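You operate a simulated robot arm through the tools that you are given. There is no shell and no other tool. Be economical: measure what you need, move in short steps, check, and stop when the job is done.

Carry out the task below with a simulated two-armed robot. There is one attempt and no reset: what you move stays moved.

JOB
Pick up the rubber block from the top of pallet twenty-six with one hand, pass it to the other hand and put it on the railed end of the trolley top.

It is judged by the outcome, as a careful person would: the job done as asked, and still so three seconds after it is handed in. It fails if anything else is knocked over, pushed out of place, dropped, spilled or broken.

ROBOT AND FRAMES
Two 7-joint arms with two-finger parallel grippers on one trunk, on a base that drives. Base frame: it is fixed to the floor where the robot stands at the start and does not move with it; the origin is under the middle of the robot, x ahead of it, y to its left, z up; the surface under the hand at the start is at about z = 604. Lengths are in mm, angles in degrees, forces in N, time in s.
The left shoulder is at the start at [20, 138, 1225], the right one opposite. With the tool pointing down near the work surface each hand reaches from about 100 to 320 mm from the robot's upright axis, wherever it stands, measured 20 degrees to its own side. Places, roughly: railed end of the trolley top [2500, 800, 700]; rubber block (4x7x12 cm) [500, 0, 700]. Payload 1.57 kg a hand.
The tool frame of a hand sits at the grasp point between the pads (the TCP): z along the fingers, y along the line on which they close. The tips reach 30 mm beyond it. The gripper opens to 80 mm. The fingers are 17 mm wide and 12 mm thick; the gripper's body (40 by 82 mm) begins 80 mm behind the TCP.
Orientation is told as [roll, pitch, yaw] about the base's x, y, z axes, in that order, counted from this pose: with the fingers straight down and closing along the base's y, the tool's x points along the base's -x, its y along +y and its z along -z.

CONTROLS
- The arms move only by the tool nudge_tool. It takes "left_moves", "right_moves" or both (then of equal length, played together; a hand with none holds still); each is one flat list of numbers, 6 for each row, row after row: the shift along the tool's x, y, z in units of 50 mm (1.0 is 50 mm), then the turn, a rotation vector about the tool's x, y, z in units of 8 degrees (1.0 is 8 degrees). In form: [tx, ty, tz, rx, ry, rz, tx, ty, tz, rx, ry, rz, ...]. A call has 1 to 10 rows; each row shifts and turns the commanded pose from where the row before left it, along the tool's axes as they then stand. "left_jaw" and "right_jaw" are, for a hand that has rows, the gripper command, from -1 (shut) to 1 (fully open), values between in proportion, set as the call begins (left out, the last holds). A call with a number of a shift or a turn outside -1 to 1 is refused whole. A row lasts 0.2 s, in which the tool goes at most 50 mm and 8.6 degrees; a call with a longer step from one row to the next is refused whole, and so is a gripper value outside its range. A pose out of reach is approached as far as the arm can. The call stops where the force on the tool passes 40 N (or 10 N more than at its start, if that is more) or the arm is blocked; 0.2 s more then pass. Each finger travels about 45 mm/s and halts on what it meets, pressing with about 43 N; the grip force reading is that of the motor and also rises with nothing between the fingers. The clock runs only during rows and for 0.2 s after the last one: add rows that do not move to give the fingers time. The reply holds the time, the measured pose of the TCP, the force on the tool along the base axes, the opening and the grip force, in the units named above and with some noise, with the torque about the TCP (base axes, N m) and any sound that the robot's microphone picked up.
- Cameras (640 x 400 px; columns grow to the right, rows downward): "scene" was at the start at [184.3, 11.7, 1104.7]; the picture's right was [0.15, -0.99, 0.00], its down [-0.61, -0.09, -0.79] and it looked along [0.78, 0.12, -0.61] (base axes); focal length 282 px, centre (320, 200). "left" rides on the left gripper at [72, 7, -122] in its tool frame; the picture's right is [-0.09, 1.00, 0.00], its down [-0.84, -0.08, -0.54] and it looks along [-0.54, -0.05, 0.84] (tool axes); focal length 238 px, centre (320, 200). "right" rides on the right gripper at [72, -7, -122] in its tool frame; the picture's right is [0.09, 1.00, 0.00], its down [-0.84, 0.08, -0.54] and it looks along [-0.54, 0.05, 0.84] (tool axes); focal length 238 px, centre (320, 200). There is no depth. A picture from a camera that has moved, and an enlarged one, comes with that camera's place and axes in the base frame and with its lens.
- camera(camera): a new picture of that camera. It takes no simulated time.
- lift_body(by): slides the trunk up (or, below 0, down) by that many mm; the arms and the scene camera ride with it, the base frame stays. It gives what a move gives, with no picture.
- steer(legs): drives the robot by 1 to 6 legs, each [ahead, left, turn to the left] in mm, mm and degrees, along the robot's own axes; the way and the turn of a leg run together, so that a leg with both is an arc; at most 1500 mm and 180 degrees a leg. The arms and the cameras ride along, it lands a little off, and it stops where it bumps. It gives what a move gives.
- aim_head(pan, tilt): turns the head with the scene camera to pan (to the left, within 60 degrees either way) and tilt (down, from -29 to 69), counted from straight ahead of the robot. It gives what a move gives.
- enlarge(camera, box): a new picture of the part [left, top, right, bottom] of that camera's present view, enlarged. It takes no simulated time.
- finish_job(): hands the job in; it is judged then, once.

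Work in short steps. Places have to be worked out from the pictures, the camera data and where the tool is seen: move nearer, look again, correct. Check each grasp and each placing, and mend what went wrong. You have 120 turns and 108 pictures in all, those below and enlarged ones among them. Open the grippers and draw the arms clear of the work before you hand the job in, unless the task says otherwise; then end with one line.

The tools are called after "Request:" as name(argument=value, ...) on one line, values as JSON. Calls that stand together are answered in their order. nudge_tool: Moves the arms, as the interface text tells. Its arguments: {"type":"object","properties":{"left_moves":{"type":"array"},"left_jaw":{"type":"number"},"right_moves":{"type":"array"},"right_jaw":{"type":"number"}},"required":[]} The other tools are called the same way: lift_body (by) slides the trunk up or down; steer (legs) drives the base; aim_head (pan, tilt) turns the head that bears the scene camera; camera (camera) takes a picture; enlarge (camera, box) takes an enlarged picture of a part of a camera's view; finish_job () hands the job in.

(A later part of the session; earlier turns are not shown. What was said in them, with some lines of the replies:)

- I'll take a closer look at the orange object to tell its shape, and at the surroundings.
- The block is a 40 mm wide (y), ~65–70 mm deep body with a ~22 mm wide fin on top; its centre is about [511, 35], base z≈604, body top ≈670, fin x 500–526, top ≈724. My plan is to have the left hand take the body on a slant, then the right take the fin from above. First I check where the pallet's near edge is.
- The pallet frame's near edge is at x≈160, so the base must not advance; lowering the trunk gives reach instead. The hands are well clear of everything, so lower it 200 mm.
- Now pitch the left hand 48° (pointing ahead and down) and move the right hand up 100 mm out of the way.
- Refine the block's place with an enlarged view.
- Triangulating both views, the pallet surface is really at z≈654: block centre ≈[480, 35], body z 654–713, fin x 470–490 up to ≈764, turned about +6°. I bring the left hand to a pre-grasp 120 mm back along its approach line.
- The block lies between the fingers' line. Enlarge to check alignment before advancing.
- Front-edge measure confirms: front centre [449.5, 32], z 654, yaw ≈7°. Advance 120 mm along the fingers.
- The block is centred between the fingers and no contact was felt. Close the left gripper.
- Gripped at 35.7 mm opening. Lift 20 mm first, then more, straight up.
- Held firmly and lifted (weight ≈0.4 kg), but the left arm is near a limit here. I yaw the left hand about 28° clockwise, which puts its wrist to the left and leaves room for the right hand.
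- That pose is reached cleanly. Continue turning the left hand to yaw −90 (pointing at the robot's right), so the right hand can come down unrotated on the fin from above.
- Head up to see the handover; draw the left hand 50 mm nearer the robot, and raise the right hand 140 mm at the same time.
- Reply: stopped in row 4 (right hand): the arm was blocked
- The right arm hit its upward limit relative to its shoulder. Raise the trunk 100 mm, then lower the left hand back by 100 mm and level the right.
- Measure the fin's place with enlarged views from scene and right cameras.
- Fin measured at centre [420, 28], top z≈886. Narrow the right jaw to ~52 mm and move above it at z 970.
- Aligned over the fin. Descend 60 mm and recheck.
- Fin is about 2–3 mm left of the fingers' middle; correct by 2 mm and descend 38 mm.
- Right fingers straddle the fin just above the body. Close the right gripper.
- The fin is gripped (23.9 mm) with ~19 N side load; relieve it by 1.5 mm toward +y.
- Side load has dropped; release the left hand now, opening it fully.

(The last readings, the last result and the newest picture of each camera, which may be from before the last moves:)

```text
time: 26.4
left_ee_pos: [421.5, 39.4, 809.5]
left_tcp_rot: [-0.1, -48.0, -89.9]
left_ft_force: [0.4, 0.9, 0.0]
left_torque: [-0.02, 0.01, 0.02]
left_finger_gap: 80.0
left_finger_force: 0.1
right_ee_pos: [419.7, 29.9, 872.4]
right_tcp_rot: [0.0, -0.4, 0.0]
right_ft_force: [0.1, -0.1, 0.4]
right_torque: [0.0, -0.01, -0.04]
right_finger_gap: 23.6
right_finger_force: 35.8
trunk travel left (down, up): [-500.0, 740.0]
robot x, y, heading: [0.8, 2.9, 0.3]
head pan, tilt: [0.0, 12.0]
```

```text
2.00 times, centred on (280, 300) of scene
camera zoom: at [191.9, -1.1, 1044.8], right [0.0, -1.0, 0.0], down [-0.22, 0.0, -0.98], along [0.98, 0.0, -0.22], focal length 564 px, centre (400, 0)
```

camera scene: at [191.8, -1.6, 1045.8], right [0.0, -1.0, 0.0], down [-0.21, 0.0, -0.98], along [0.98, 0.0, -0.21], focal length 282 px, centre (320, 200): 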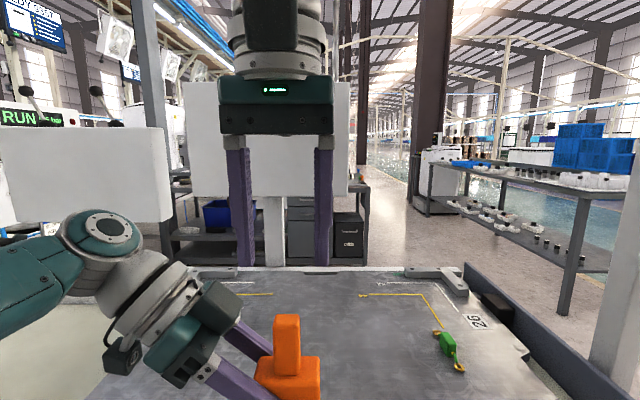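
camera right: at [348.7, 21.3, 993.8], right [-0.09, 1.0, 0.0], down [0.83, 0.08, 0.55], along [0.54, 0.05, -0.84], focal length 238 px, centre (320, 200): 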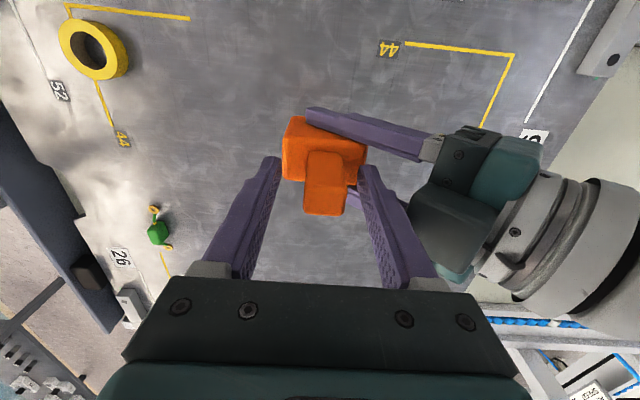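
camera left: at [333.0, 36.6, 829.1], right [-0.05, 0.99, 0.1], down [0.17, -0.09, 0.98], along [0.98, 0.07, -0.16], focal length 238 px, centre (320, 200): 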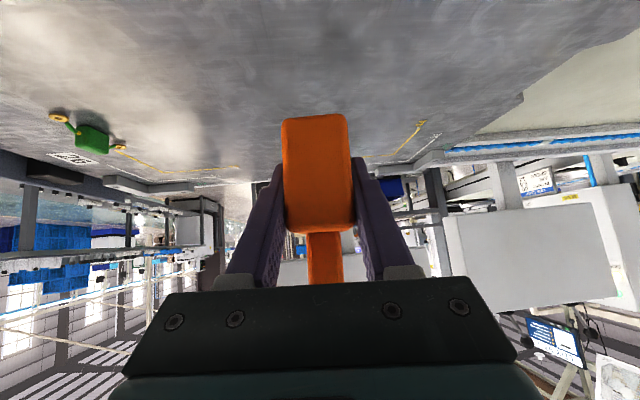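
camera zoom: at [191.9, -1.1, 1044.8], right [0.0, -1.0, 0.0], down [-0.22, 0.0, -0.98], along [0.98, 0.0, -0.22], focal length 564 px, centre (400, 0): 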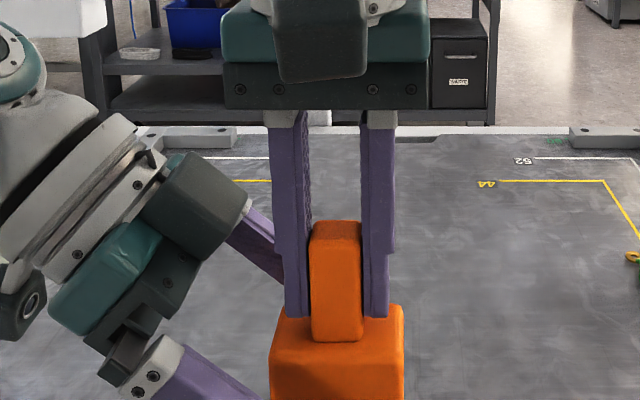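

The right hand holds the block; withdraw the left hand back along its fingers 150 mm.

Request:
nudge_tool(left_moves=[0, 0, -0.5, 0, 0, 0, 0, 0, -0.5, 0, 0, 0, 0, 0, -0.5, 0, 0, 0, 0, 0, -0.5, 0, 0, 0, 0, 0, -0.5, 0, 0, 0, 0, 0, -0.5, 0, 0, 0])

Request:
camera(camera="scene")

```text
time: 27.8
left_ee_pos: [421.8, 150.1, 911.5]
left_tcp_rot: [-0.3, -48.0, -89.9]
left_ft_force: [0.6, 0.1, 0.6]
left_torque: [0.03, -0.03, -0.01]
left_finger_gap: 79.8
left_finger_force: 0.1
right_ee_pos: [420.9, 29.6, 871.1]
right_tcp_rot: [0.1, -0.3, -0.1]
right_ft_force: [0.3, 0.2, 0.1]
right_torque: [-0.02, 0.02, 0.01]
right_finger_gap: 23.8
right_finger_force: 36.1
trunk travel left (down, up): [-500.0, 740.0]
robot x, y, heading: [2.2, -2.8, -0.1]
head pan, tilt: [0.0, 12.0]
```

```text
69 pictures are left
camera scene: at [191.9, -0.8, 1044.5], right [0.0, -1.0, 0.0], down [-0.22, 0.0, -0.98], along [0.98, 0.0, -0.22], focal length 282 px, centre (320, 200)
```

scene: 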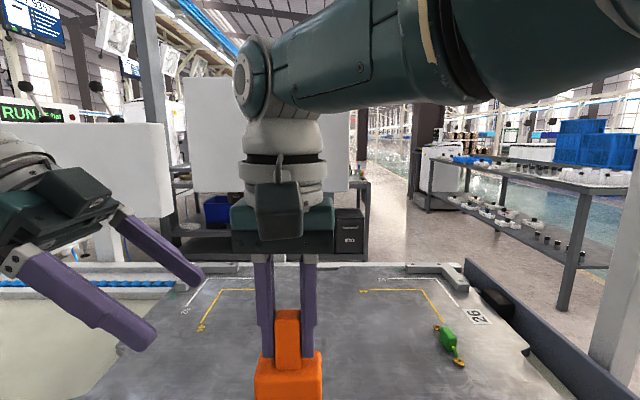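

Transfer succeeded. Raise the trunk 200 mm and return the left hand to a pose pointing ahead.

Request:
lift_body(by=200)

Request:
nudge_tool(left_moves=[0, 0, 0, -0.743, 0, -0.669, 0, 0, 0, -0.743, 0, -0.669, 0, 0, 0, -0.743, 0, -0.669, 0, 0, 0, -0.743, 0, -0.669, 0, 0, 0, -0.743, 0, -0.669, 0, 0, 0, -0.743, 0, -0.669, 0, 0, 0, -0.743, 0, -0.669, 0, 0, 0, -0.743, 0, -0.669, 0, 0, 0, -0.743, 0, -0.669, 0, 0, 0, -0.743, 0, -0.669])

Request:
camera(camera="scene")

```text
time: 29.9
left_ee_pos: [422.3, 149.8, 1109.8]
left_tcp_rot: [-0.1, -48.0, -90.0]
left_ft_force: [-0.2, 0.0, 0.3]
left_torque: [0.02, 0.01, 0.0]
left_finger_gap: 79.9
left_finger_force: 0.0
right_ee_pos: [420.1, 29.6, 1070.8]
right_tcp_rot: [0.0, -0.2, 0.1]
right_ft_force: [0.2, 0.3, -4.8]
right_torque: [-0.02, 0.0, 0.02]
right_finger_gap: 23.9
right_finger_force: 35.7
trunk travel left (down, up): [-700.0, 540.0]
robot x, y, heading: [0.5, 2.4, 0.0]
head pan, tilt: [0.0, 12.0]
```

```text
time: 32.1
left_ee_pos: [422.3, 149.0, 1111.2]
left_tcp_rot: [0.0, -47.9, -9.9]
left_ft_force: [-0.2, 0.0, 1.4]
left_torque: [0.01, 0.02, -0.01]
left_finger_gap: 80.0
left_finger_force: 0.1
right_ee_pos: [421.4, 30.0, 1071.0]
right_tcp_rot: [0.1, -0.4, 0.0]
right_ft_force: [-0.4, 0.5, -4.8]
right_torque: [0.03, -0.01, 0.0]
right_finger_gap: 23.6
right_finger_force: 36.2
trunk travel left (down, up): [-700.0, 540.0]
robot x, y, heading: [2.3, -1.3, 0.4]
head pan, tilt: [0.0, 12.0]
```

```text
68 pictures are left
camera scene: at [191.9, -1.0, 1244.5], right [0.0, -1.0, 0.0], down [-0.22, 0.0, -0.98], along [0.98, 0.0, -0.22], focal length 282 px, centre (320, 200)
```

scene: 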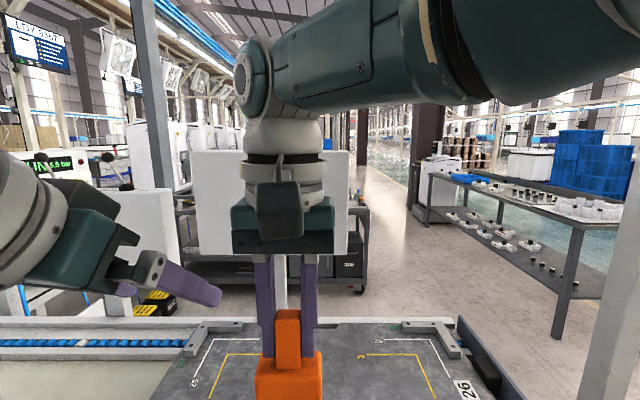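

Weight (4.8 N) is felt on the right hand. Tuck both hands: right to y≈−130, left tool-down at y≈190.

Request:
nudge_tool(left_moves=[0, 0, 0, -0.743, 0, -0.669, 0, 0.3, 0, 0, 1, 0, 0, 0.3, 0, 0, 1, 0, 0, 0.2, 0, 0, 1, 0, 0, 0, 0, 0, 1, 0, 0, 0, 0, 0, 1, 0, 0, 0, 0, 0, 1, 0], right_moves=[0.1, -0.5, 0, 0, 0, 0, 0.1, -0.5, 0, 0, 0, 0, 0.1, -0.5, 0, 0, 0, 0, 0.1, -0.5, 0, 0, 0, 0, 0.1, -0.5, 0, 0, 0, 0, 0.1, -0.5, 0, 0, 0, 0, 0, -0.2, 0, 0, 0, 0])

Request:
camera(camera="scene")

Request:
aim_head(pan=-45, tilt=20)

Request:
camera(camera="scene")

Request:
aim_head(pan=35, tilt=20)

Request:
camera(camera="scene")

```text
time: 33.7
left_ee_pos: [423.3, 189.3, 1112.5]
left_tcp_rot: [0.0, 0.2, -2.1]
left_ft_force: [-0.5, 0.5, -0.1]
left_torque: [0.0, 0.04, 0.03]
left_finger_gap: 79.8
left_finger_force: 0.1
right_ee_pos: [390.8, -131.7, 1072.5]
right_tcp_rot: [0.0, -0.3, 0.1]
right_ft_force: [0.3, -0.3, -3.6]
right_torque: [-0.02, 0.01, 0.01]
right_finger_gap: 23.9
right_finger_force: 35.6
trunk travel left (down, up): [-700.0, 540.0]
robot x, y, heading: [3.7, 0.6, 0.2]
head pan, tilt: [0.0, 12.0]
```

```text
67 pictures are left
camera scene: at [191.9, -1.0, 1245.8], right [0.0, -1.0, 0.0], down [-0.21, 0.0, -0.98], along [0.98, 0.0, -0.21], focal length 282 px, centre (320, 200)
```

scene: 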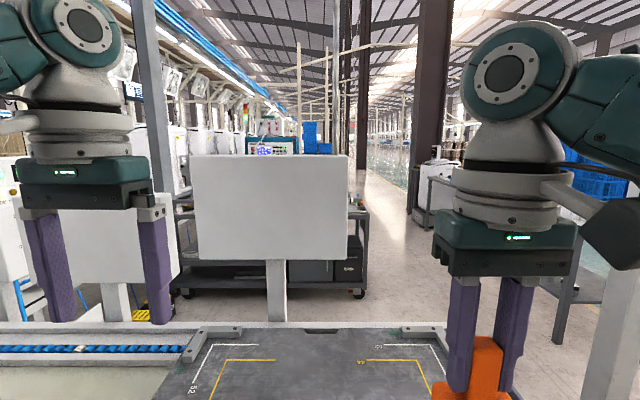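

```text
time: 34.9
left_ee_pos: [422.3, 189.3, 1110.0]
left_tcp_rot: [0.0, -0.1, -2.1]
left_ft_force: [0.1, -0.7, -0.9]
left_torque: [0.01, 0.02, 0.01]
left_finger_gap: 80.2
left_finger_force: 0.0
right_ee_pos: [390.0, -130.4, 1071.3]
right_tcp_rot: [-0.1, -0.2, 0.0]
right_ft_force: [0.6, 0.3, -3.7]
right_torque: [-0.01, 0.0, -0.01]
right_finger_gap: 23.9
right_finger_force: 36.5
trunk travel left (down, up): [-700.0, 540.0]
robot x, y, heading: [2.6, -2.3, 0.2]
head pan, tilt: [-45.0, 20.0]
```

```text
66 pictures are left
camera scene: at [164.6, -66.8, 1232.8], right [-0.71, -0.71, 0.0], down [-0.24, 0.24, -0.94], along [0.66, -0.66, -0.34], focal length 282 px, centre (320, 200)
```

scene: 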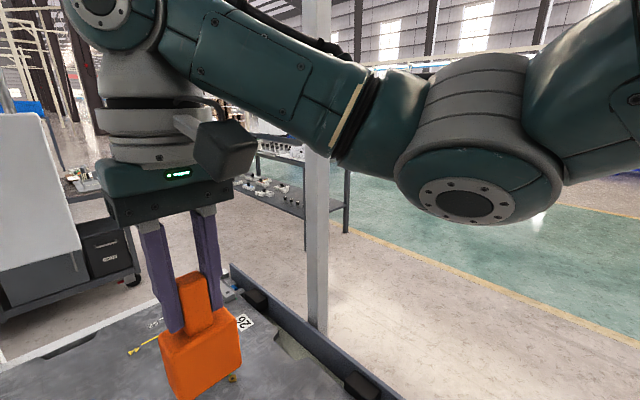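

```text
time: 36.4
left_ee_pos: [423.5, 189.2, 1111.7]
left_tcp_rot: [0.0, -0.1, -2.1]
left_ft_force: [0.8, 1.0, -0.4]
left_torque: [-0.01, -0.01, 0.01]
left_finger_gap: 80.2
left_finger_force: 0.1
right_ee_pos: [391.2, -130.8, 1071.1]
right_tcp_rot: [0.0, -0.3, 0.1]
right_ft_force: [-1.3, -0.5, -3.7]
right_torque: [-0.01, -0.02, 0.01]
right_finger_gap: 24.0
right_finger_force: 35.9
trunk travel left (down, up): [-700.0, 540.0]
robot x, y, heading: [1.6, -1.3, -0.3]
head pan, tilt: [35.0, 20.0]
```

```text
65 pictures are left
camera scene: at [175.0, 52.3, 1232.8], right [0.57, -0.82, 0.0], down [-0.28, -0.2, -0.94], along [0.77, 0.54, -0.34], focal length 282 px, centre (320, 200)
```

scene: 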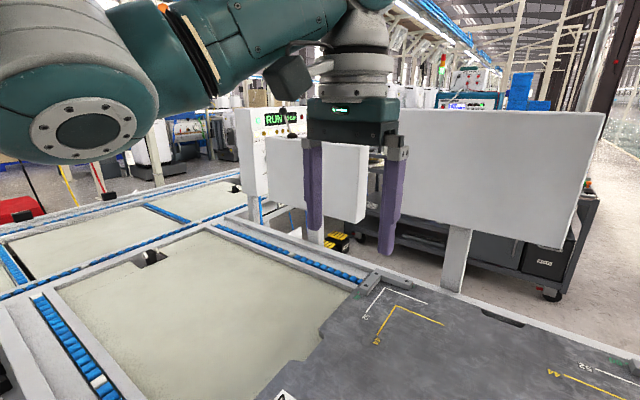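

Before driving I need the floor to the right and the post's location.

Request:
aim_head(pan=-60, tilt=45)

Request:
camera(camera="scene")

Request:
camera(camera="right")

```text
time: 38.1
left_ee_pos: [421.3, 189.3, 1110.9]
left_tcp_rot: [0.0, 0.0, -2.0]
left_ft_force: [-0.8, 0.0, 0.2]
left_torque: [-0.01, 0.0, -0.03]
left_finger_gap: 79.8
left_finger_force: 0.0
right_ee_pos: [391.8, -130.8, 1071.8]
right_tcp_rot: [0.0, -0.3, 0.0]
right_ft_force: [0.4, 0.7, -3.6]
right_torque: [0.02, -0.03, 0.06]
right_finger_gap: 23.8
right_finger_force: 35.9
trunk travel left (down, up): [-700.0, 540.0]
robot x, y, heading: [1.7, 1.1, 0.0]
head pan, tilt: [-60.0, 45.0]
```

```text
64 pictures are left
camera scene: at [139.3, -71.4, 1194.1], right [-0.87, -0.5, 0.0], down [-0.35, 0.61, -0.71], along [0.35, -0.61, -0.71], focal length 282 px, centre (320, 200)
```

scene: 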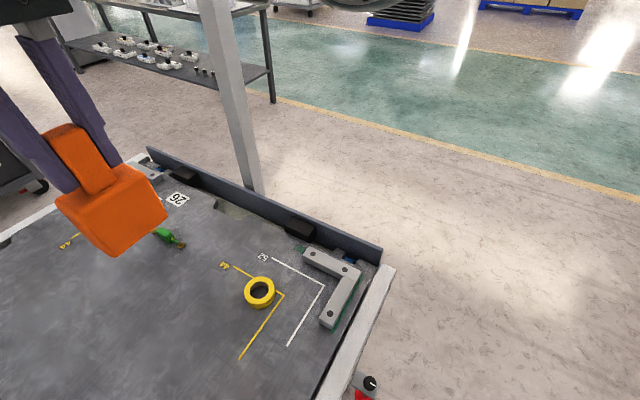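

```text
63 pictures are left
camera right: at [317.9, -137.4, 1194.3], right [-0.09, 1.0, 0.0], down [0.83, 0.08, 0.55], along [0.54, 0.05, -0.84], focal length 238 px, centre (320, 200)
```

right: 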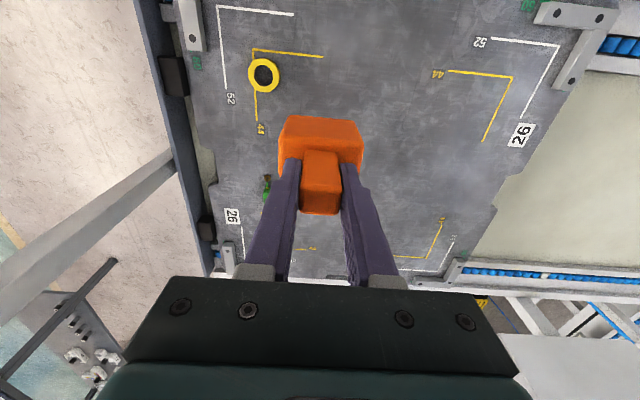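

Post is at about [570, −455], with wide clear floor to the right. Back off 100 mm, then sidestep right 920 mm facing ahead.

Request:
steer(legs=[[-100, 0, 0], [0, -920, 0]])

Request:
aim_head(pan=-10, tilt=25)

Request:
camera(camera="scene")

```text
time: 43.6
left_ee_pos: [318.1, -726.0, 1110.9]
left_tcp_rot: [0.1, 0.1, -2.7]
left_ft_force: [-0.8, -0.8, 0.3]
left_torque: [0.0, 0.01, -0.04]
left_finger_gap: 80.1
left_finger_force: 0.1
right_ee_pos: [284.3, -1046.6, 1071.4]
right_tcp_rot: [0.0, -0.4, -0.5]
right_ft_force: [-0.1, -0.3, -4.4]
right_torque: [0.02, 0.0, -0.01]
right_finger_gap: 23.7
right_finger_force: 36.1
trunk travel left (down, up): [-700.0, 540.0]
robot x, y, heading: [-105.1, -914.8, -0.7]
head pan, tilt: [-60.0, 45.0]
```

```text
time: 44.8
left_ee_pos: [320.5, -727.3, 1110.5]
left_tcp_rot: [0.0, 0.1, -2.6]
left_ft_force: [0.7, -0.6, 0.6]
left_torque: [0.01, 0.04, 0.0]
left_finger_gap: 79.7
left_finger_force: 0.1
right_ee_pos: [283.9, -1046.0, 1073.0]
right_tcp_rot: [0.0, -0.3, -0.5]
right_ft_force: [-0.7, -0.3, -4.5]
right_torque: [0.01, -0.04, -0.01]
right_finger_gap: 24.0
right_finger_force: 35.8
trunk travel left (down, up): [-700.0, 540.0]
robot x, y, heading: [-106.8, -910.1, -0.5]
head pan, tilt: [-10.0, 25.0]
```

```text
62 pictures are left
camera scene: at [83.0, -931.4, 1224.7], right [-0.18, -0.98, 0.0], down [-0.42, 0.08, -0.91], along [0.89, -0.17, -0.42], focal length 282 px, centre (320, 200)
```

scene: 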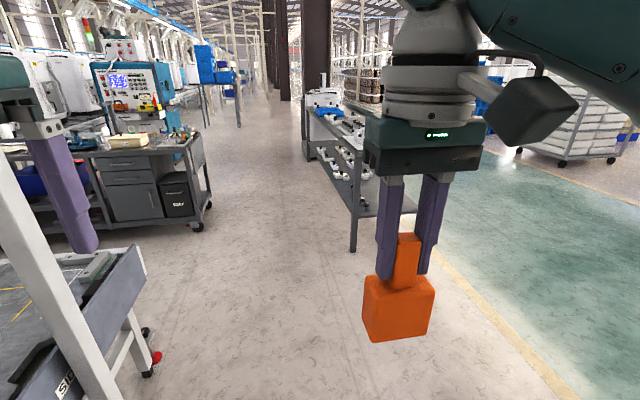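

The way ahead is clear: station corner foot near [1030, −330], table from x≈1760 at y<−1490, trolley front at x≈2325. Drive ahead to x≈1620.

Request:
steer(legs=[[1500, 0, 0.6], [230, 0, 0]])

Request:
aim_head(pan=40, tilt=22)

Request:
camera(camera="scene")

```text
time: 53.6
left_ee_pos: [2062.9, -739.8, 1111.9]
left_tcp_rot: [0.0, 0.0, -2.5]
left_ft_force: [-0.1, -0.5, -0.4]
left_torque: [-0.04, -0.02, 0.02]
left_finger_gap: 80.0
left_finger_force: 0.0
right_ee_pos: [2028.6, -1061.0, 1071.1]
right_tcp_rot: [0.0, -0.1, -0.5]
right_ft_force: [-0.7, -0.4, -4.7]
right_torque: [0.01, 0.03, 0.05]
right_finger_gap: 23.6
right_finger_force: 36.1
trunk travel left (down, up): [-700.0, 540.0]
robot x, y, heading: [1641.3, -928.8, -0.1]
head pan, tilt: [-10.0, 25.0]
```

```text
time: 54.8
left_ee_pos: [2064.3, -740.5, 1111.9]
left_tcp_rot: [0.0, 0.1, -2.5]
left_ft_force: [-0.2, 0.3, 0.1]
left_torque: [0.03, 0.0, 0.0]
left_finger_gap: 79.7
left_finger_force: 0.0
right_ee_pos: [2029.4, -1061.1, 1071.6]
right_tcp_rot: [0.0, -0.2, -0.4]
right_ft_force: [-0.2, -0.2, -3.5]
right_torque: [0.0, 0.0, 0.01]
right_finger_gap: 23.8
right_finger_force: 36.0
trunk travel left (down, up): [-700.0, 540.0]
robot x, y, heading: [1634.9, -927.6, -0.3]
head pan, tilt: [40.0, 22.0]
```

```text
61 pictures are left
camera scene: at [1809.7, -870.1, 1229.6], right [0.64, -0.77, 0.0], down [-0.29, -0.24, -0.93], along [0.71, 0.59, -0.37], focal length 282 px, centre (320, 200)
```

scene: 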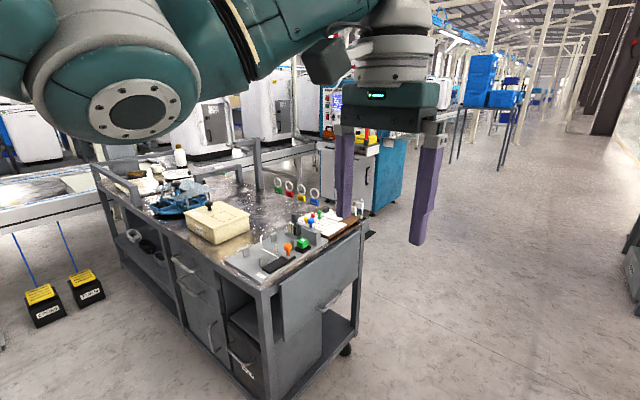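

The trolley top is crowded near its right end; its far left end has the rails. Yellow boxes stand on the floor near [1800–2000, 1300]. Sidestep left 1000 mm and look again.

Request:
steer(legs=[[0, 1000, 0.3]])

Request:
camera(camera="scene")

Request:
aim_head(pan=15, tilt=30)

Request:
camera(camera="scene")

```text
time: 60.0
left_ee_pos: [2080.8, 243.1, 1111.2]
left_tcp_rot: [0.0, 0.2, -3.1]
left_ft_force: [0.4, 0.0, -0.3]
left_torque: [0.02, 0.03, 0.02]
left_finger_gap: 80.1
left_finger_force: 0.1
right_ee_pos: [2041.6, -77.3, 1072.1]
right_tcp_rot: [0.0, -0.2, -1.2]
right_ft_force: [0.6, 0.2, -4.3]
right_torque: [-0.03, 0.0, 0.02]
right_finger_gap: 23.6
right_finger_force: 36.1
trunk travel left (down, up): [-700.0, 540.0]
robot x, y, heading: [1652.8, 62.2, -1.3]
head pan, tilt: [40.0, 22.0]
```

```text
60 pictures are left
camera scene: at [1824.1, 117.6, 1229.6], right [0.63, -0.78, 0.0], down [-0.29, -0.23, -0.93], along [0.72, 0.58, -0.37], focal length 282 px, centre (320, 200)
```

scene: 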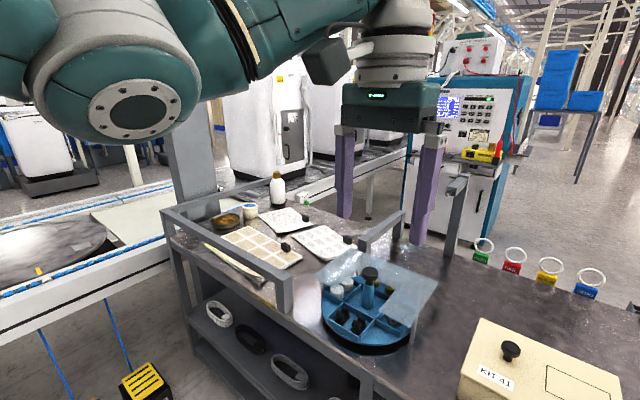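

```text
time: 60.9
left_ee_pos: [2080.1, 242.8, 1110.7]
left_tcp_rot: [0.1, 0.2, -3.2]
left_ft_force: [-0.4, -0.7, 0.3]
left_torque: [0.01, -0.02, 0.03]
left_finger_gap: 79.7
left_finger_force: 0.2
right_ee_pos: [2041.8, -76.7, 1071.4]
right_tcp_rot: [0.0, -0.2, -1.1]
right_ft_force: [0.2, 0.5, -4.7]
right_torque: [-0.01, 0.0, 0.0]
right_finger_gap: 23.8
right_finger_force: 35.7
trunk travel left (down, up): [-700.0, 540.0]
robot x, y, heading: [1654.8, 63.5, -1.6]
head pan, tilt: [15.0, 30.0]
```

```text
59 pictures are left
camera scene: at [1839.6, 81.0, 1216.8], right [0.24, -0.97, 0.0], down [-0.49, -0.12, -0.87], along [0.84, 0.21, -0.5], focal length 282 px, centre (320, 200)
```

scene: 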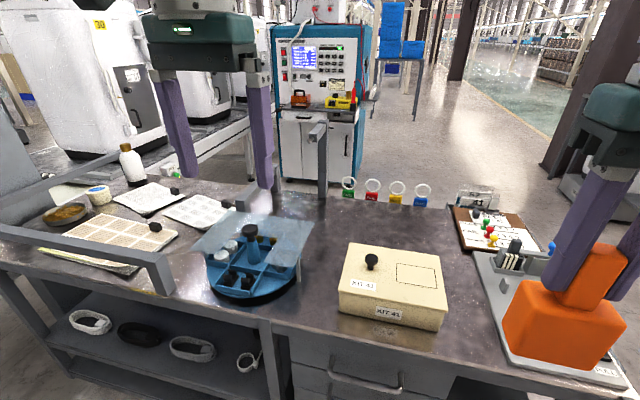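

The railed end is the left end, with trays, a bowl and a bottle on it. Move 480 mm further left and look down for a free spot.

Request:
steer(legs=[[0, 480, 1.5]])

Request:
aim_head(pan=10, tilt=35)

Request:
camera(camera="scene")

```text
time: 63.7
left_ee_pos: [2076.0, 728.9, 1109.7]
left_tcp_rot: [0.1, 0.1, -1.3]
left_ft_force: [-0.6, 0.8, -0.1]
left_torque: [0.0, 0.03, 0.04]
left_finger_gap: 80.2
left_finger_force: 0.0
right_ee_pos: [2047.5, 407.1, 1071.3]
right_tcp_rot: [0.0, -0.2, 0.7]
right_ft_force: [0.1, -0.2, -4.1]
right_torque: [0.0, 0.04, 0.01]
right_finger_gap: 23.8
right_finger_force: 36.3
trunk travel left (down, up): [-700.0, 540.0]
robot x, y, heading: [1652.0, 535.4, 0.6]
head pan, tilt: [15.0, 30.0]
```

```text
time: 64.3
left_ee_pos: [2077.7, 728.3, 1111.2]
left_tcp_rot: [0.0, 0.1, -1.3]
left_ft_force: [0.5, 0.5, 0.1]
left_torque: [-0.03, 0.01, 0.0]
left_finger_gap: 80.0
left_finger_force: 0.0
right_ee_pos: [2046.7, 409.1, 1071.6]
right_tcp_rot: [-0.1, -0.2, 0.6]
right_ft_force: [-0.8, 0.0, -3.1]
right_torque: [0.0, 0.02, -0.02]
right_finger_gap: 23.7
right_finger_force: 36.2
trunk travel left (down, up): [-700.0, 540.0]
robot x, y, heading: [1655.1, 535.9, 0.7]
head pan, tilt: [10.0, 35.0]
```

```text
58 pictures are left
camera scene: at [1840.2, 550.8, 1209.0], right [0.19, -0.98, 0.0], down [-0.56, -0.11, -0.82], along [0.8, 0.15, -0.57], focal length 282 px, centre (320, 200)
```

scene: 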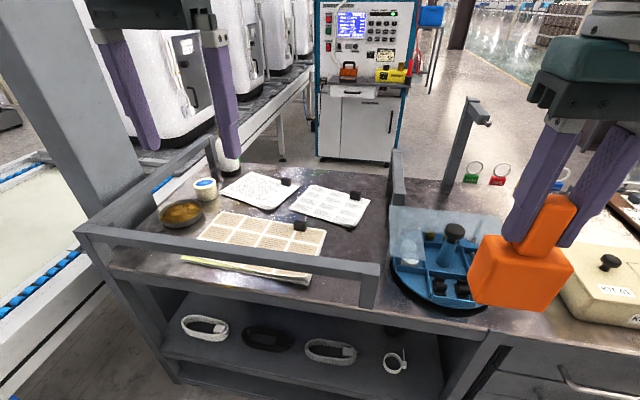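

Triangulated: rail top corner [2199, 510, 808], trolley top z≈706, with a free strip near [2385, 575] inside the rails. Move left 100, ahead 230, raising and drawing back the left hand first.

Request:
nudge_tool(left_moves=[0.5, 0, -0.4, 0, 0, 0, 0.5, 0, -0.4, 0, 0, 0, 0.5, 0, -0.4, 0, 0, 0, 0.5, 0, 0, 0, 0, 0])

Request:
steer(legs=[[0, 100, -0.6], [230, 0, 0]])

Request:
aim_head(pan=5, tilt=50)

Request:
camera(camera="scene")

```text
time: 65.3
left_ee_pos: [1977.2, 732.2, 1172.6]
left_tcp_rot: [0.1, 0.1, -1.3]
left_ft_force: [0.4, 0.1, -0.7]
left_torque: [-0.02, -0.03, 0.02]
left_finger_gap: 80.0
left_finger_force: 0.2
right_ee_pos: [2047.0, 408.8, 1072.1]
right_tcp_rot: [0.1, -0.4, 0.7]
right_ft_force: [0.5, -0.8, -4.5]
right_torque: [0.0, 0.02, 0.03]
right_finger_gap: 24.0
right_finger_force: 36.2
trunk travel left (down, up): [-700.0, 540.0]
robot x, y, heading: [1651.1, 539.9, 0.6]
head pan, tilt: [10.0, 35.0]
```

```text
time: 67.8
left_ee_pos: [2216.4, 825.2, 1171.5]
left_tcp_rot: [0.0, 0.2, -2.5]
left_ft_force: [0.6, 0.1, -0.2]
left_torque: [-0.01, 0.02, -0.02]
left_finger_gap: 79.8
left_finger_force: 0.0
right_ee_pos: [2279.7, 500.8, 1071.6]
right_tcp_rot: [-0.1, -0.2, -0.3]
right_ft_force: [0.2, -0.1, -3.6]
right_torque: [0.01, 0.0, 0.0]
right_finger_gap: 23.6
right_finger_force: 36.0
trunk travel left (down, up): [-700.0, 540.0]
robot x, y, heading: [1892.4, 630.2, -0.3]
head pan, tilt: [10.0, 35.0]
```

```text
time: 68.6
left_ee_pos: [2215.2, 825.5, 1171.2]
left_tcp_rot: [0.0, 0.1, -2.3]
left_ft_force: [-0.6, -0.6, -0.4]
left_torque: [0.01, -0.03, -0.01]
left_finger_gap: 80.0
left_finger_force: 0.1
right_ee_pos: [2278.7, 500.6, 1071.9]
right_tcp_rot: [0.1, -0.2, -0.3]
right_ft_force: [0.1, 0.3, -3.7]
right_torque: [0.01, -0.01, -0.01]
right_finger_gap: 23.8
right_finger_force: 36.3
trunk travel left (down, up): [-700.0, 540.0]
robot x, y, heading: [1888.8, 635.6, -0.2]
head pan, tilt: [5.0, 50.0]
```

```text
57 pictures are left
camera scene: at [2064.7, 638.6, 1187.3], right [0.08, -1.0, 0.0], down [-0.76, -0.06, -0.64], along [0.64, 0.05, -0.77], focal length 282 px, centre (320, 200)
```

scene: 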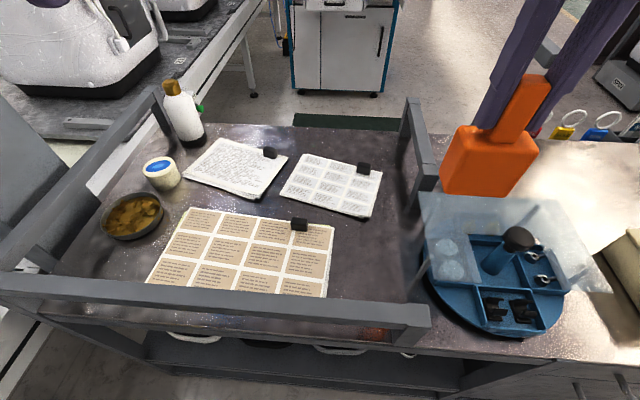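

A free patch lies inside the rails right of the gridded paper: centre about [2338, 572], clear of the front rail, papers and the blue tray. Drive 100 mm ahead and shift the right hand over it.

Request:
steer(legs=[[95, 0, 0]])

Request:
camera(camera="scene")

```text
time: 69.8
left_ee_pos: [2309.8, 824.9, 1171.6]
left_tcp_rot: [0.0, 0.1, -2.3]
left_ft_force: [0.1, 0.0, -1.2]
left_torque: [0.03, 0.01, -0.01]
left_finger_gap: 80.0
left_finger_force: 0.1
right_ee_pos: [2372.7, 499.9, 1073.0]
right_tcp_rot: [0.0, -0.2, -0.3]
right_ft_force: [0.1, -0.8, -3.4]
right_torque: [-0.01, -0.03, 0.03]
right_finger_gap: 24.1
right_finger_force: 36.1
trunk travel left (down, up): [-700.0, 540.0]
robot x, y, heading: [1983.3, 636.2, -0.2]
head pan, tilt: [5.0, 50.0]
```

```text
56 pictures are left
camera scene: at [2159.3, 638.2, 1187.2], right [0.08, -1.0, 0.0], down [-0.76, -0.06, -0.64], along [0.64, 0.05, -0.77], focal length 282 px, centre (320, 200)
```

scene: 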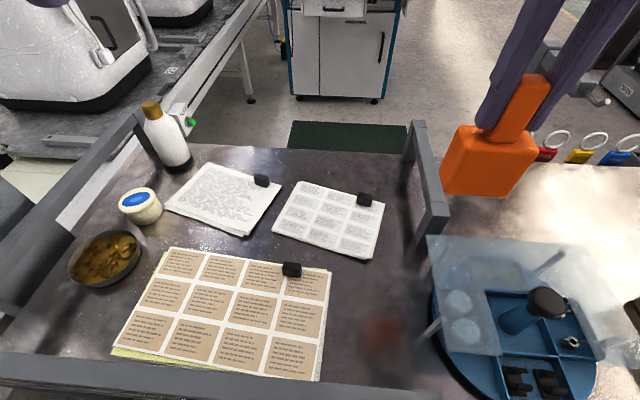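

Target projects to pixel (367, 303), in clear space. Move the right hand above it and lower the trunk 150 mm.

Request:
nudge_tool(right_moves=[0.23, 0.48, 0, 0, 0, 0, 0.23, 0.48, 0, 0, 0, 0, 0.24, 0.48, 0, 0, 0, 0])

Request:
lift_body(by=-150)

Request:
camera(camera="scene")

Request:
camera(camera="right")

```text
time: 70.5
left_ee_pos: [2308.9, 825.4, 1172.3]
left_tcp_rot: [0.1, 0.1, -2.3]
left_ft_force: [-0.2, -0.2, 0.2]
left_torque: [0.0, -0.01, -0.02]
left_finger_gap: 79.7
left_finger_force: 0.1
right_ee_pos: [2337.7, 570.9, 1072.1]
right_tcp_rot: [-0.1, -0.2, -0.3]
right_ft_force: [-0.2, -0.1, -3.4]
right_torque: [-0.01, -0.01, 0.02]
right_finger_gap: 23.9
right_finger_force: 35.5
trunk travel left (down, up): [-700.0, 540.0]
robot x, y, heading: [1986.8, 632.6, -0.4]
head pan, tilt: [5.0, 50.0]
```

```text
time: 72.3
left_ee_pos: [2309.0, 824.7, 1021.5]
left_tcp_rot: [-0.1, 0.1, -2.4]
left_ft_force: [0.1, -0.6, 0.0]
left_torque: [0.05, -0.04, -0.02]
left_finger_gap: 80.0
left_finger_force: 0.1
right_ee_pos: [2339.1, 570.3, 921.2]
right_tcp_rot: [0.0, -0.2, -0.2]
right_ft_force: [0.1, 0.5, -4.0]
right_torque: [0.03, 0.0, -0.02]
right_finger_gap: 23.7
right_finger_force: 36.6
trunk travel left (down, up): [-550.0, 690.0]
robot x, y, heading: [1984.4, 634.7, -0.4]
head pan, tilt: [5.0, 50.0]
```

```text
55 pictures are left
camera scene: at [2159.3, 638.1, 1037.3], right [0.08, -1.0, 0.0], down [-0.76, -0.06, -0.64], along [0.64, 0.05, -0.77], focal length 282 px, centre (320, 200)
```

scene: 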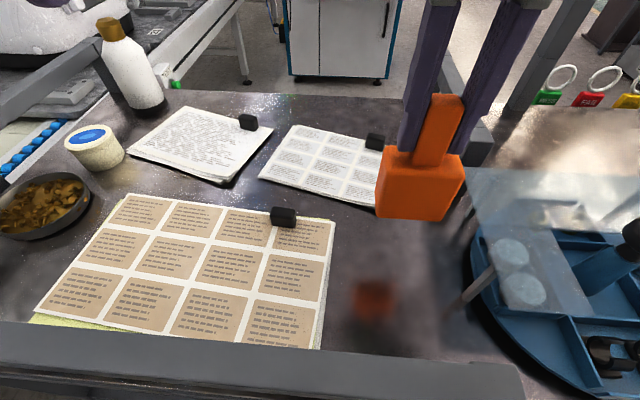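

```text
54 pictures are left
camera right: at [2265.8, 563.7, 1044.5], right [-0.09, 1.0, 0.0], down [0.84, 0.07, 0.54], along [0.54, 0.05, -0.84], focal length 238 px, centre (320, 200)
```

right: 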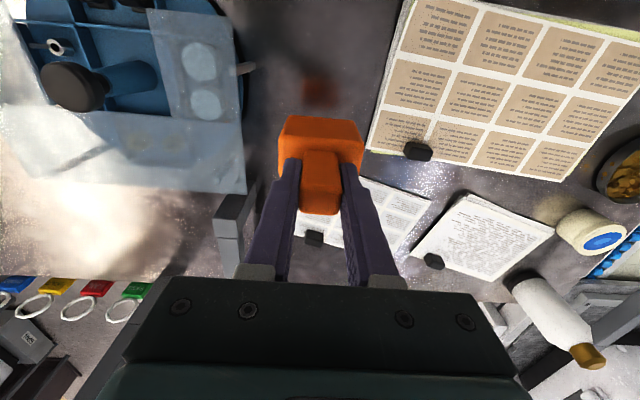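

Descend 80 mm and check the height against the table.

Request:
nudge_tool(right_moves=[0, 0, 0.4, 0, 0, 0, 0, 0, 0.4, 0, 0, 0, 0, 0, 0.4, 0, 0, 0, 0, 0, 0.4, 0, 0, 0])

Request:
camera(camera="scene")

Request:
camera(camera="right")

```text
time: 73.3
left_ee_pos: [2309.2, 825.3, 1020.8]
left_tcp_rot: [0.0, 0.1, -2.3]
left_ft_force: [-0.1, -0.3, 0.6]
left_torque: [0.0, 0.04, -0.03]
left_finger_gap: 80.2
left_finger_force: 0.0
right_ee_pos: [2340.3, 566.8, 841.3]
right_tcp_rot: [0.0, -0.1, -0.1]
right_ft_force: [0.0, 0.2, -3.6]
right_torque: [-0.01, 0.0, -0.03]
right_finger_gap: 23.7
right_finger_force: 36.4
trunk travel left (down, up): [-550.0, 690.0]
robot x, y, heading: [1984.4, 635.2, -0.7]
head pan, tilt: [5.0, 50.0]
```

```text
53 pictures are left
camera scene: at [2159.2, 638.2, 1037.2], right [0.08, -1.0, 0.0], down [-0.76, -0.06, -0.64], along [0.64, 0.05, -0.77], focal length 282 px, centre (320, 200)
```

scene: 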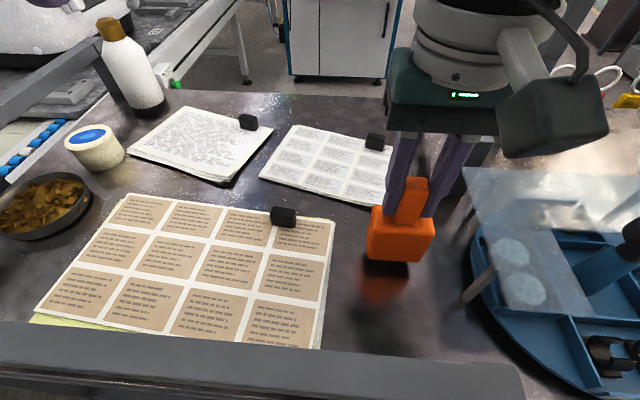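

```text
52 pictures are left
camera right: at [2266.3, 561.6, 963.0], right [-0.09, 1.0, 0.0], down [0.83, 0.07, 0.55], along [0.54, 0.05, -0.84], focal length 238 px, centre (320, 200)
```

right: 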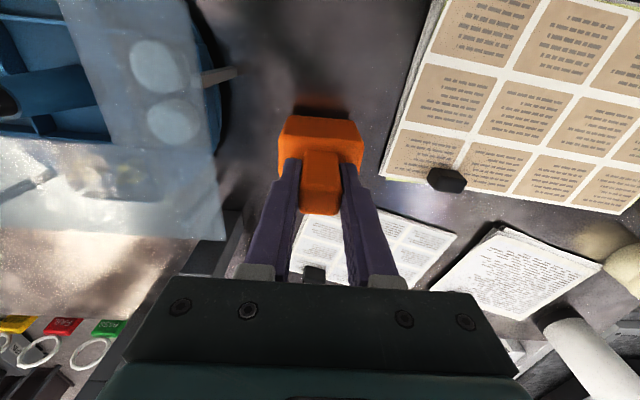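

The mirrored image suggests roughly 15–30 mm to go. Shift 8 mm left and lower 10 mm in small steps.

Request:
nudge_tool(right_moves=[0, 0.16, 0, 0, 0, 0, 0, 0, 0.1, 0, 0, 0, 0, 0, 0.1, 0, 0, 0, 0, 0, 0, 0, 0, 0])

Request:
enlarge(camera="scene", box=[320, 160, 480, 320])

```text
time: 74.3
left_ee_pos: [2309.1, 825.2, 1021.8]
left_tcp_rot: [0.0, 0.1, -2.4]
left_ft_force: [0.2, -0.4, -0.4]
left_torque: [0.02, 0.02, 0.0]
left_finger_gap: 80.0
left_finger_force: 0.0
right_ee_pos: [2338.9, 578.1, 830.3]
right_tcp_rot: [0.0, -0.1, -0.3]
right_ft_force: [0.3, -0.1, -4.4]
right_torque: [0.01, -0.01, -0.01]
right_finger_gap: 24.0
right_finger_force: 35.9
trunk travel left (down, up): [-550.0, 690.0]
robot x, y, heading: [1986.0, 634.1, -0.4]
head pan, tilt: [5.0, 50.0]
```

```text
2.50 times, centred on (400, 240) of scene
camera zoom: at [2159.3, 638.1, 1037.2], right [0.08, -1.0, 0.0], down [-0.76, -0.06, -0.64], along [0.64, 0.05, -0.77], focal length 705 px, centre (120, 100)
```

zoom: 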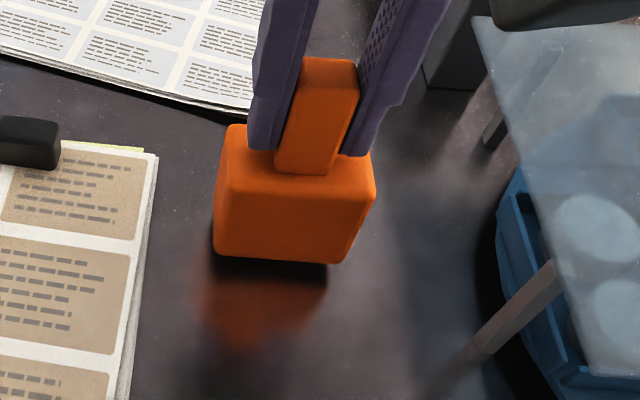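

Still not touching; lower in 4 mm steps, watching the force.

Request:
nudge_tool(right_moves=[0, 0, 0.08, 0, 0, 0, 0, 0, 0.08, 0, 0, 0, 0, 0, 0.08, 0, 0, 0, 0, 0, 0, 0, 0, 0])

Request:
enlarge(camera="scene", box=[320, 160, 480, 320])

```text
time: 75.3
left_ee_pos: [2310.7, 824.3, 1022.2]
left_tcp_rot: [0.0, 0.1, -2.4]
left_ft_force: [0.0, -0.2, -0.2]
left_torque: [-0.01, -0.03, -0.01]
left_finger_gap: 80.0
left_finger_force: 0.0
right_ee_pos: [2338.3, 576.9, 821.2]
right_tcp_rot: [0.0, -0.2, -0.1]
right_ft_force: [-8.6, -1.2, 24.4]
right_torque: [-0.22, 0.47, -0.08]
right_finger_gap: 23.9
right_finger_force: 35.1
trunk travel left (down, up): [-550.0, 690.0]
robot x, y, heading: [1986.6, 630.9, -0.5]
head pan, tilt: [5.0, 50.0]
```

```text
2.50 times, centred on (400, 240) of scene
camera zoom: at [2159.0, 637.5, 1037.7], right [0.08, -1.0, 0.0], down [-0.76, -0.06, -0.64], along [0.64, 0.05, -0.77], focal length 705 px, centre (120, 100)
```

zoom: 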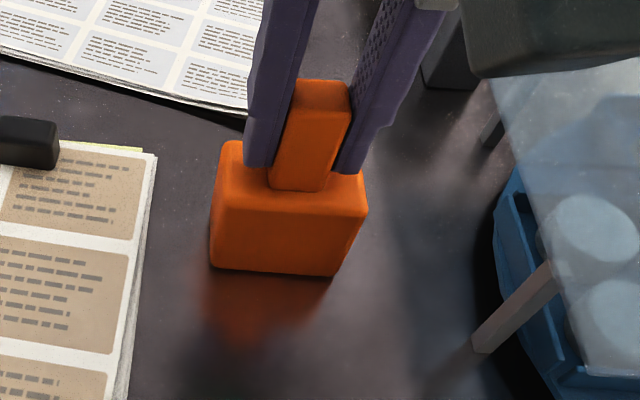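

It is on the table (≈28 N down). Ease off 2 mm, then open.

Request:
nudge_tool(right_moves=[0, 0, -0.035, 0, 0, 0, 0, 0, 0, 0, 0, 0, 0, 0, 0, 0, 0, 0])

```text
time: 76.1
left_ee_pos: [2309.8, 825.4, 1021.3]
left_tcp_rot: [0.0, 0.1, -2.3]
left_ft_force: [0.7, -0.2, -0.7]
left_torque: [0.02, -0.04, 0.0]
left_finger_gap: 80.2
left_finger_force: 0.1
right_ee_pos: [2338.2, 577.0, 821.4]
right_tcp_rot: [-0.1, -0.2, -0.4]
right_ft_force: [-2.8, 1.8, 5.8]
right_torque: [0.13, 0.14, 0.06]
right_finger_gap: 23.9
right_finger_force: 35.7
trunk travel left (down, up): [-550.0, 690.0]
robot x, y, heading: [1984.8, 632.9, -0.5]
head pan, tilt: [5.0, 50.0]
```

Light contact remains; open the right gripper to about 60 mm.

Request:
nudge_tool(right_moves=[0, 0, 0, 0, 0, 0, 0, 0, 0, 0, 0, 0, 0, 0, 0, 0, 0, 0, 0, 0, 0, 0, 0, 0], right_jaw=0.5)

Request:
enlarge(camera="scene", box=[320, 160, 480, 320])

```text
time: 77.1
left_ee_pos: [2310.0, 824.9, 1021.0]
left_tcp_rot: [-0.1, 0.2, -2.3]
left_ft_force: [0.5, -0.5, -0.1]
left_torque: [0.01, -0.02, -0.01]
left_finger_gap: 79.9
left_finger_force: 0.1
right_ee_pos: [2339.1, 578.0, 821.4]
right_tcp_rot: [0.0, -0.3, -0.3]
right_ft_force: [0.3, 0.6, 1.0]
right_torque: [0.0, 0.0, 0.03]
right_finger_gap: 60.1
right_finger_force: 0.1
trunk travel left (down, up): [-550.0, 690.0]
robot x, y, heading: [1983.7, 632.8, -0.2]
head pan, tilt: [5.0, 50.0]
```

```text
2.50 times, centred on (400, 240) of scene
camera zoom: at [2159.5, 638.1, 1037.3], right [0.08, -1.0, 0.0], down [-0.76, -0.06, -0.64], along [0.64, 0.05, -0.77], focal length 705 px, centre (120, 100)
```

zoom: 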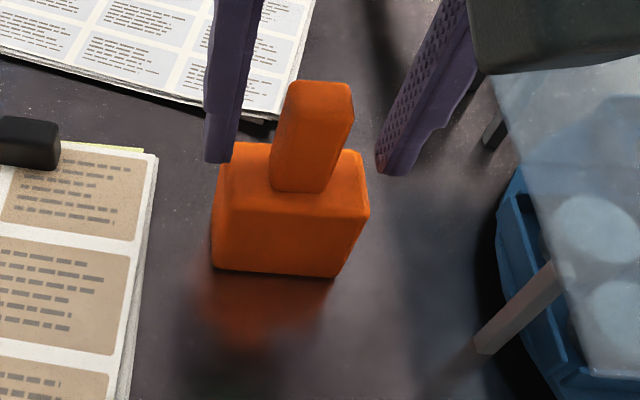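

The block stands upright on its own. Withdraw the right hand straight up 130 mm.

Request:
nudge_tool(right_moves=[0, 0, -0.4, 0, 0, 0, 0, 0, -0.5, 0, 0, 0, 0, 0, -0.5, 0, 0, 0, 0, 0, -0.6, 0, 0, 0, 0, 0, -0.6, 0, 0, 0])

Request:
lift_body(by=150)

Request:
steer(legs=[[-200, 0, 0]])

Request:
aim_head(pan=-3, tilt=45)

Request:
camera(camera="scene")

```text
time: 78.3
left_ee_pos: [2310.9, 824.9, 1021.7]
left_tcp_rot: [0.0, 0.0, -2.2]
left_ft_force: [-0.5, 0.3, 0.0]
left_torque: [-0.02, 0.03, 0.02]
left_finger_gap: 79.9
left_finger_force: 0.0
right_ee_pos: [2337.6, 573.5, 955.3]
right_tcp_rot: [0.0, -0.2, -0.3]
right_ft_force: [0.5, -0.2, -0.3]
right_torque: [0.0, -0.01, 0.04]
right_finger_gap: 60.2
right_finger_force: 0.0
trunk travel left (down, up): [-550.0, 690.0]
robot x, y, heading: [1979.0, 635.7, -0.0]
head pan, tilt: [5.0, 50.0]
```

```text
time: 80.0
left_ee_pos: [2310.0, 824.8, 1171.7]
left_tcp_rot: [0.0, 0.0, -2.3]
left_ft_force: [0.2, 0.1, 0.4]
left_torque: [0.0, 0.01, 0.0]
left_finger_gap: 79.7
left_finger_force: 0.0
right_ee_pos: [2337.1, 575.1, 1105.1]
right_tcp_rot: [-0.1, -0.1, -0.3]
right_ft_force: [-0.7, -0.3, 0.1]
right_torque: [0.02, 0.0, 0.01]
right_finger_gap: 60.1
right_finger_force: 0.0
trunk travel left (down, up): [-700.0, 540.0]
robot x, y, heading: [1987.1, 633.5, -0.5]
head pan, tilt: [5.0, 50.0]
```

```text
time: 81.6
left_ee_pos: [2113.9, 826.5, 1172.6]
left_tcp_rot: [0.0, 0.1, -2.2]
left_ft_force: [0.4, 0.2, -0.2]
left_torque: [-0.01, 0.0, 0.01]
left_finger_gap: 79.9
left_finger_force: 0.0
right_ee_pos: [2141.6, 577.4, 1106.6]
right_tcp_rot: [0.1, -0.2, 0.0]
right_ft_force: [-0.3, -0.1, 0.7]
right_torque: [-0.01, 0.0, -0.01]
right_finger_gap: 60.2
right_finger_force: 0.0
trunk travel left (down, up): [-700.0, 540.0]
robot x, y, heading: [1785.6, 630.0, 0.2]
head pan, tilt: [5.0, 50.0]
```

```text
time: 82.3
left_ee_pos: [2114.0, 827.9, 1172.4]
left_tcp_rot: [-0.1, 0.0, -2.1]
left_ft_force: [-1.0, -0.1, 0.8]
left_torque: [0.02, 0.01, 0.0]
left_finger_gap: 80.4
left_finger_force: 0.0
right_ee_pos: [2141.9, 577.2, 1105.2]
right_tcp_rot: [0.0, -0.2, -0.1]
right_ft_force: [1.0, 0.4, 0.0]
right_torque: [0.01, 0.03, -0.02]
right_finger_gap: 59.9
right_finger_force: 0.0
trunk travel left (down, up): [-700.0, 540.0]
robot x, y, heading: [1785.6, 631.5, 0.1]
head pan, tilt: [-3.0, 45.0]
```

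```text
48 pictures are left
camera scene: at [1968.4, 628.4, 1194.2], right [-0.05, -1.0, 0.0], down [-0.71, 0.04, -0.71], along [0.71, -0.04, -0.71], focal length 282 px, centre (320, 200)
```

scene: 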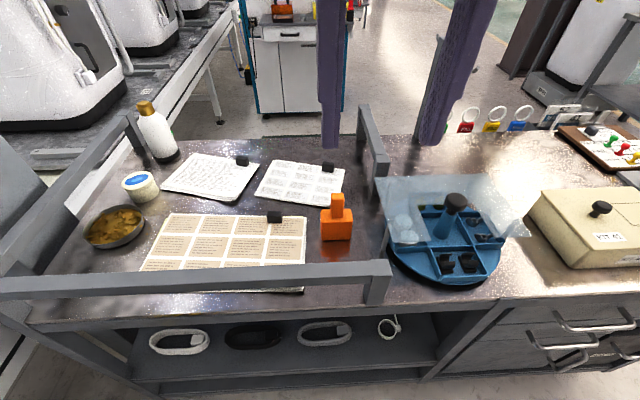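

The block stands upright inside the rails and nothing else has moved. Open the right gripper fully, then hand in.

Request:
nudge_tool(right_moves=[0, 0, 0, 0, 0, 0, 0, 0, 0, 0, 0, 0], right_jaw=1)

Request:
finish_job()

```text
time: 82.9
left_ee_pos: [2113.3, 826.7, 1171.0]
left_tcp_rot: [0.0, 0.2, -2.2]
left_ft_force: [-0.6, -0.4, -0.2]
left_torque: [0.02, 0.02, 0.01]
left_finger_gap: 79.9
left_finger_force: 0.0
right_ee_pos: [2141.6, 577.5, 1104.6]
right_tcp_rot: [0.0, -0.2, 0.0]
right_ft_force: [0.5, 0.1, -0.2]
right_torque: [0.0, 0.01, 0.04]
right_finger_gap: 79.9
right_finger_force: 0.0
trunk travel left (down, up): [-700.0, 540.0]
robot x, y, heading: [1788.1, 632.3, 0.1]
head pan, tilt: [-3.0, 45.0]
```

```text
The job is handed in.
```

I picked the rubber block up from pallet twenty-six with the left hand, passed it to the right hand and stood it upright inside the rails of the trolley top; in the last picture nothing else had been disturbed.
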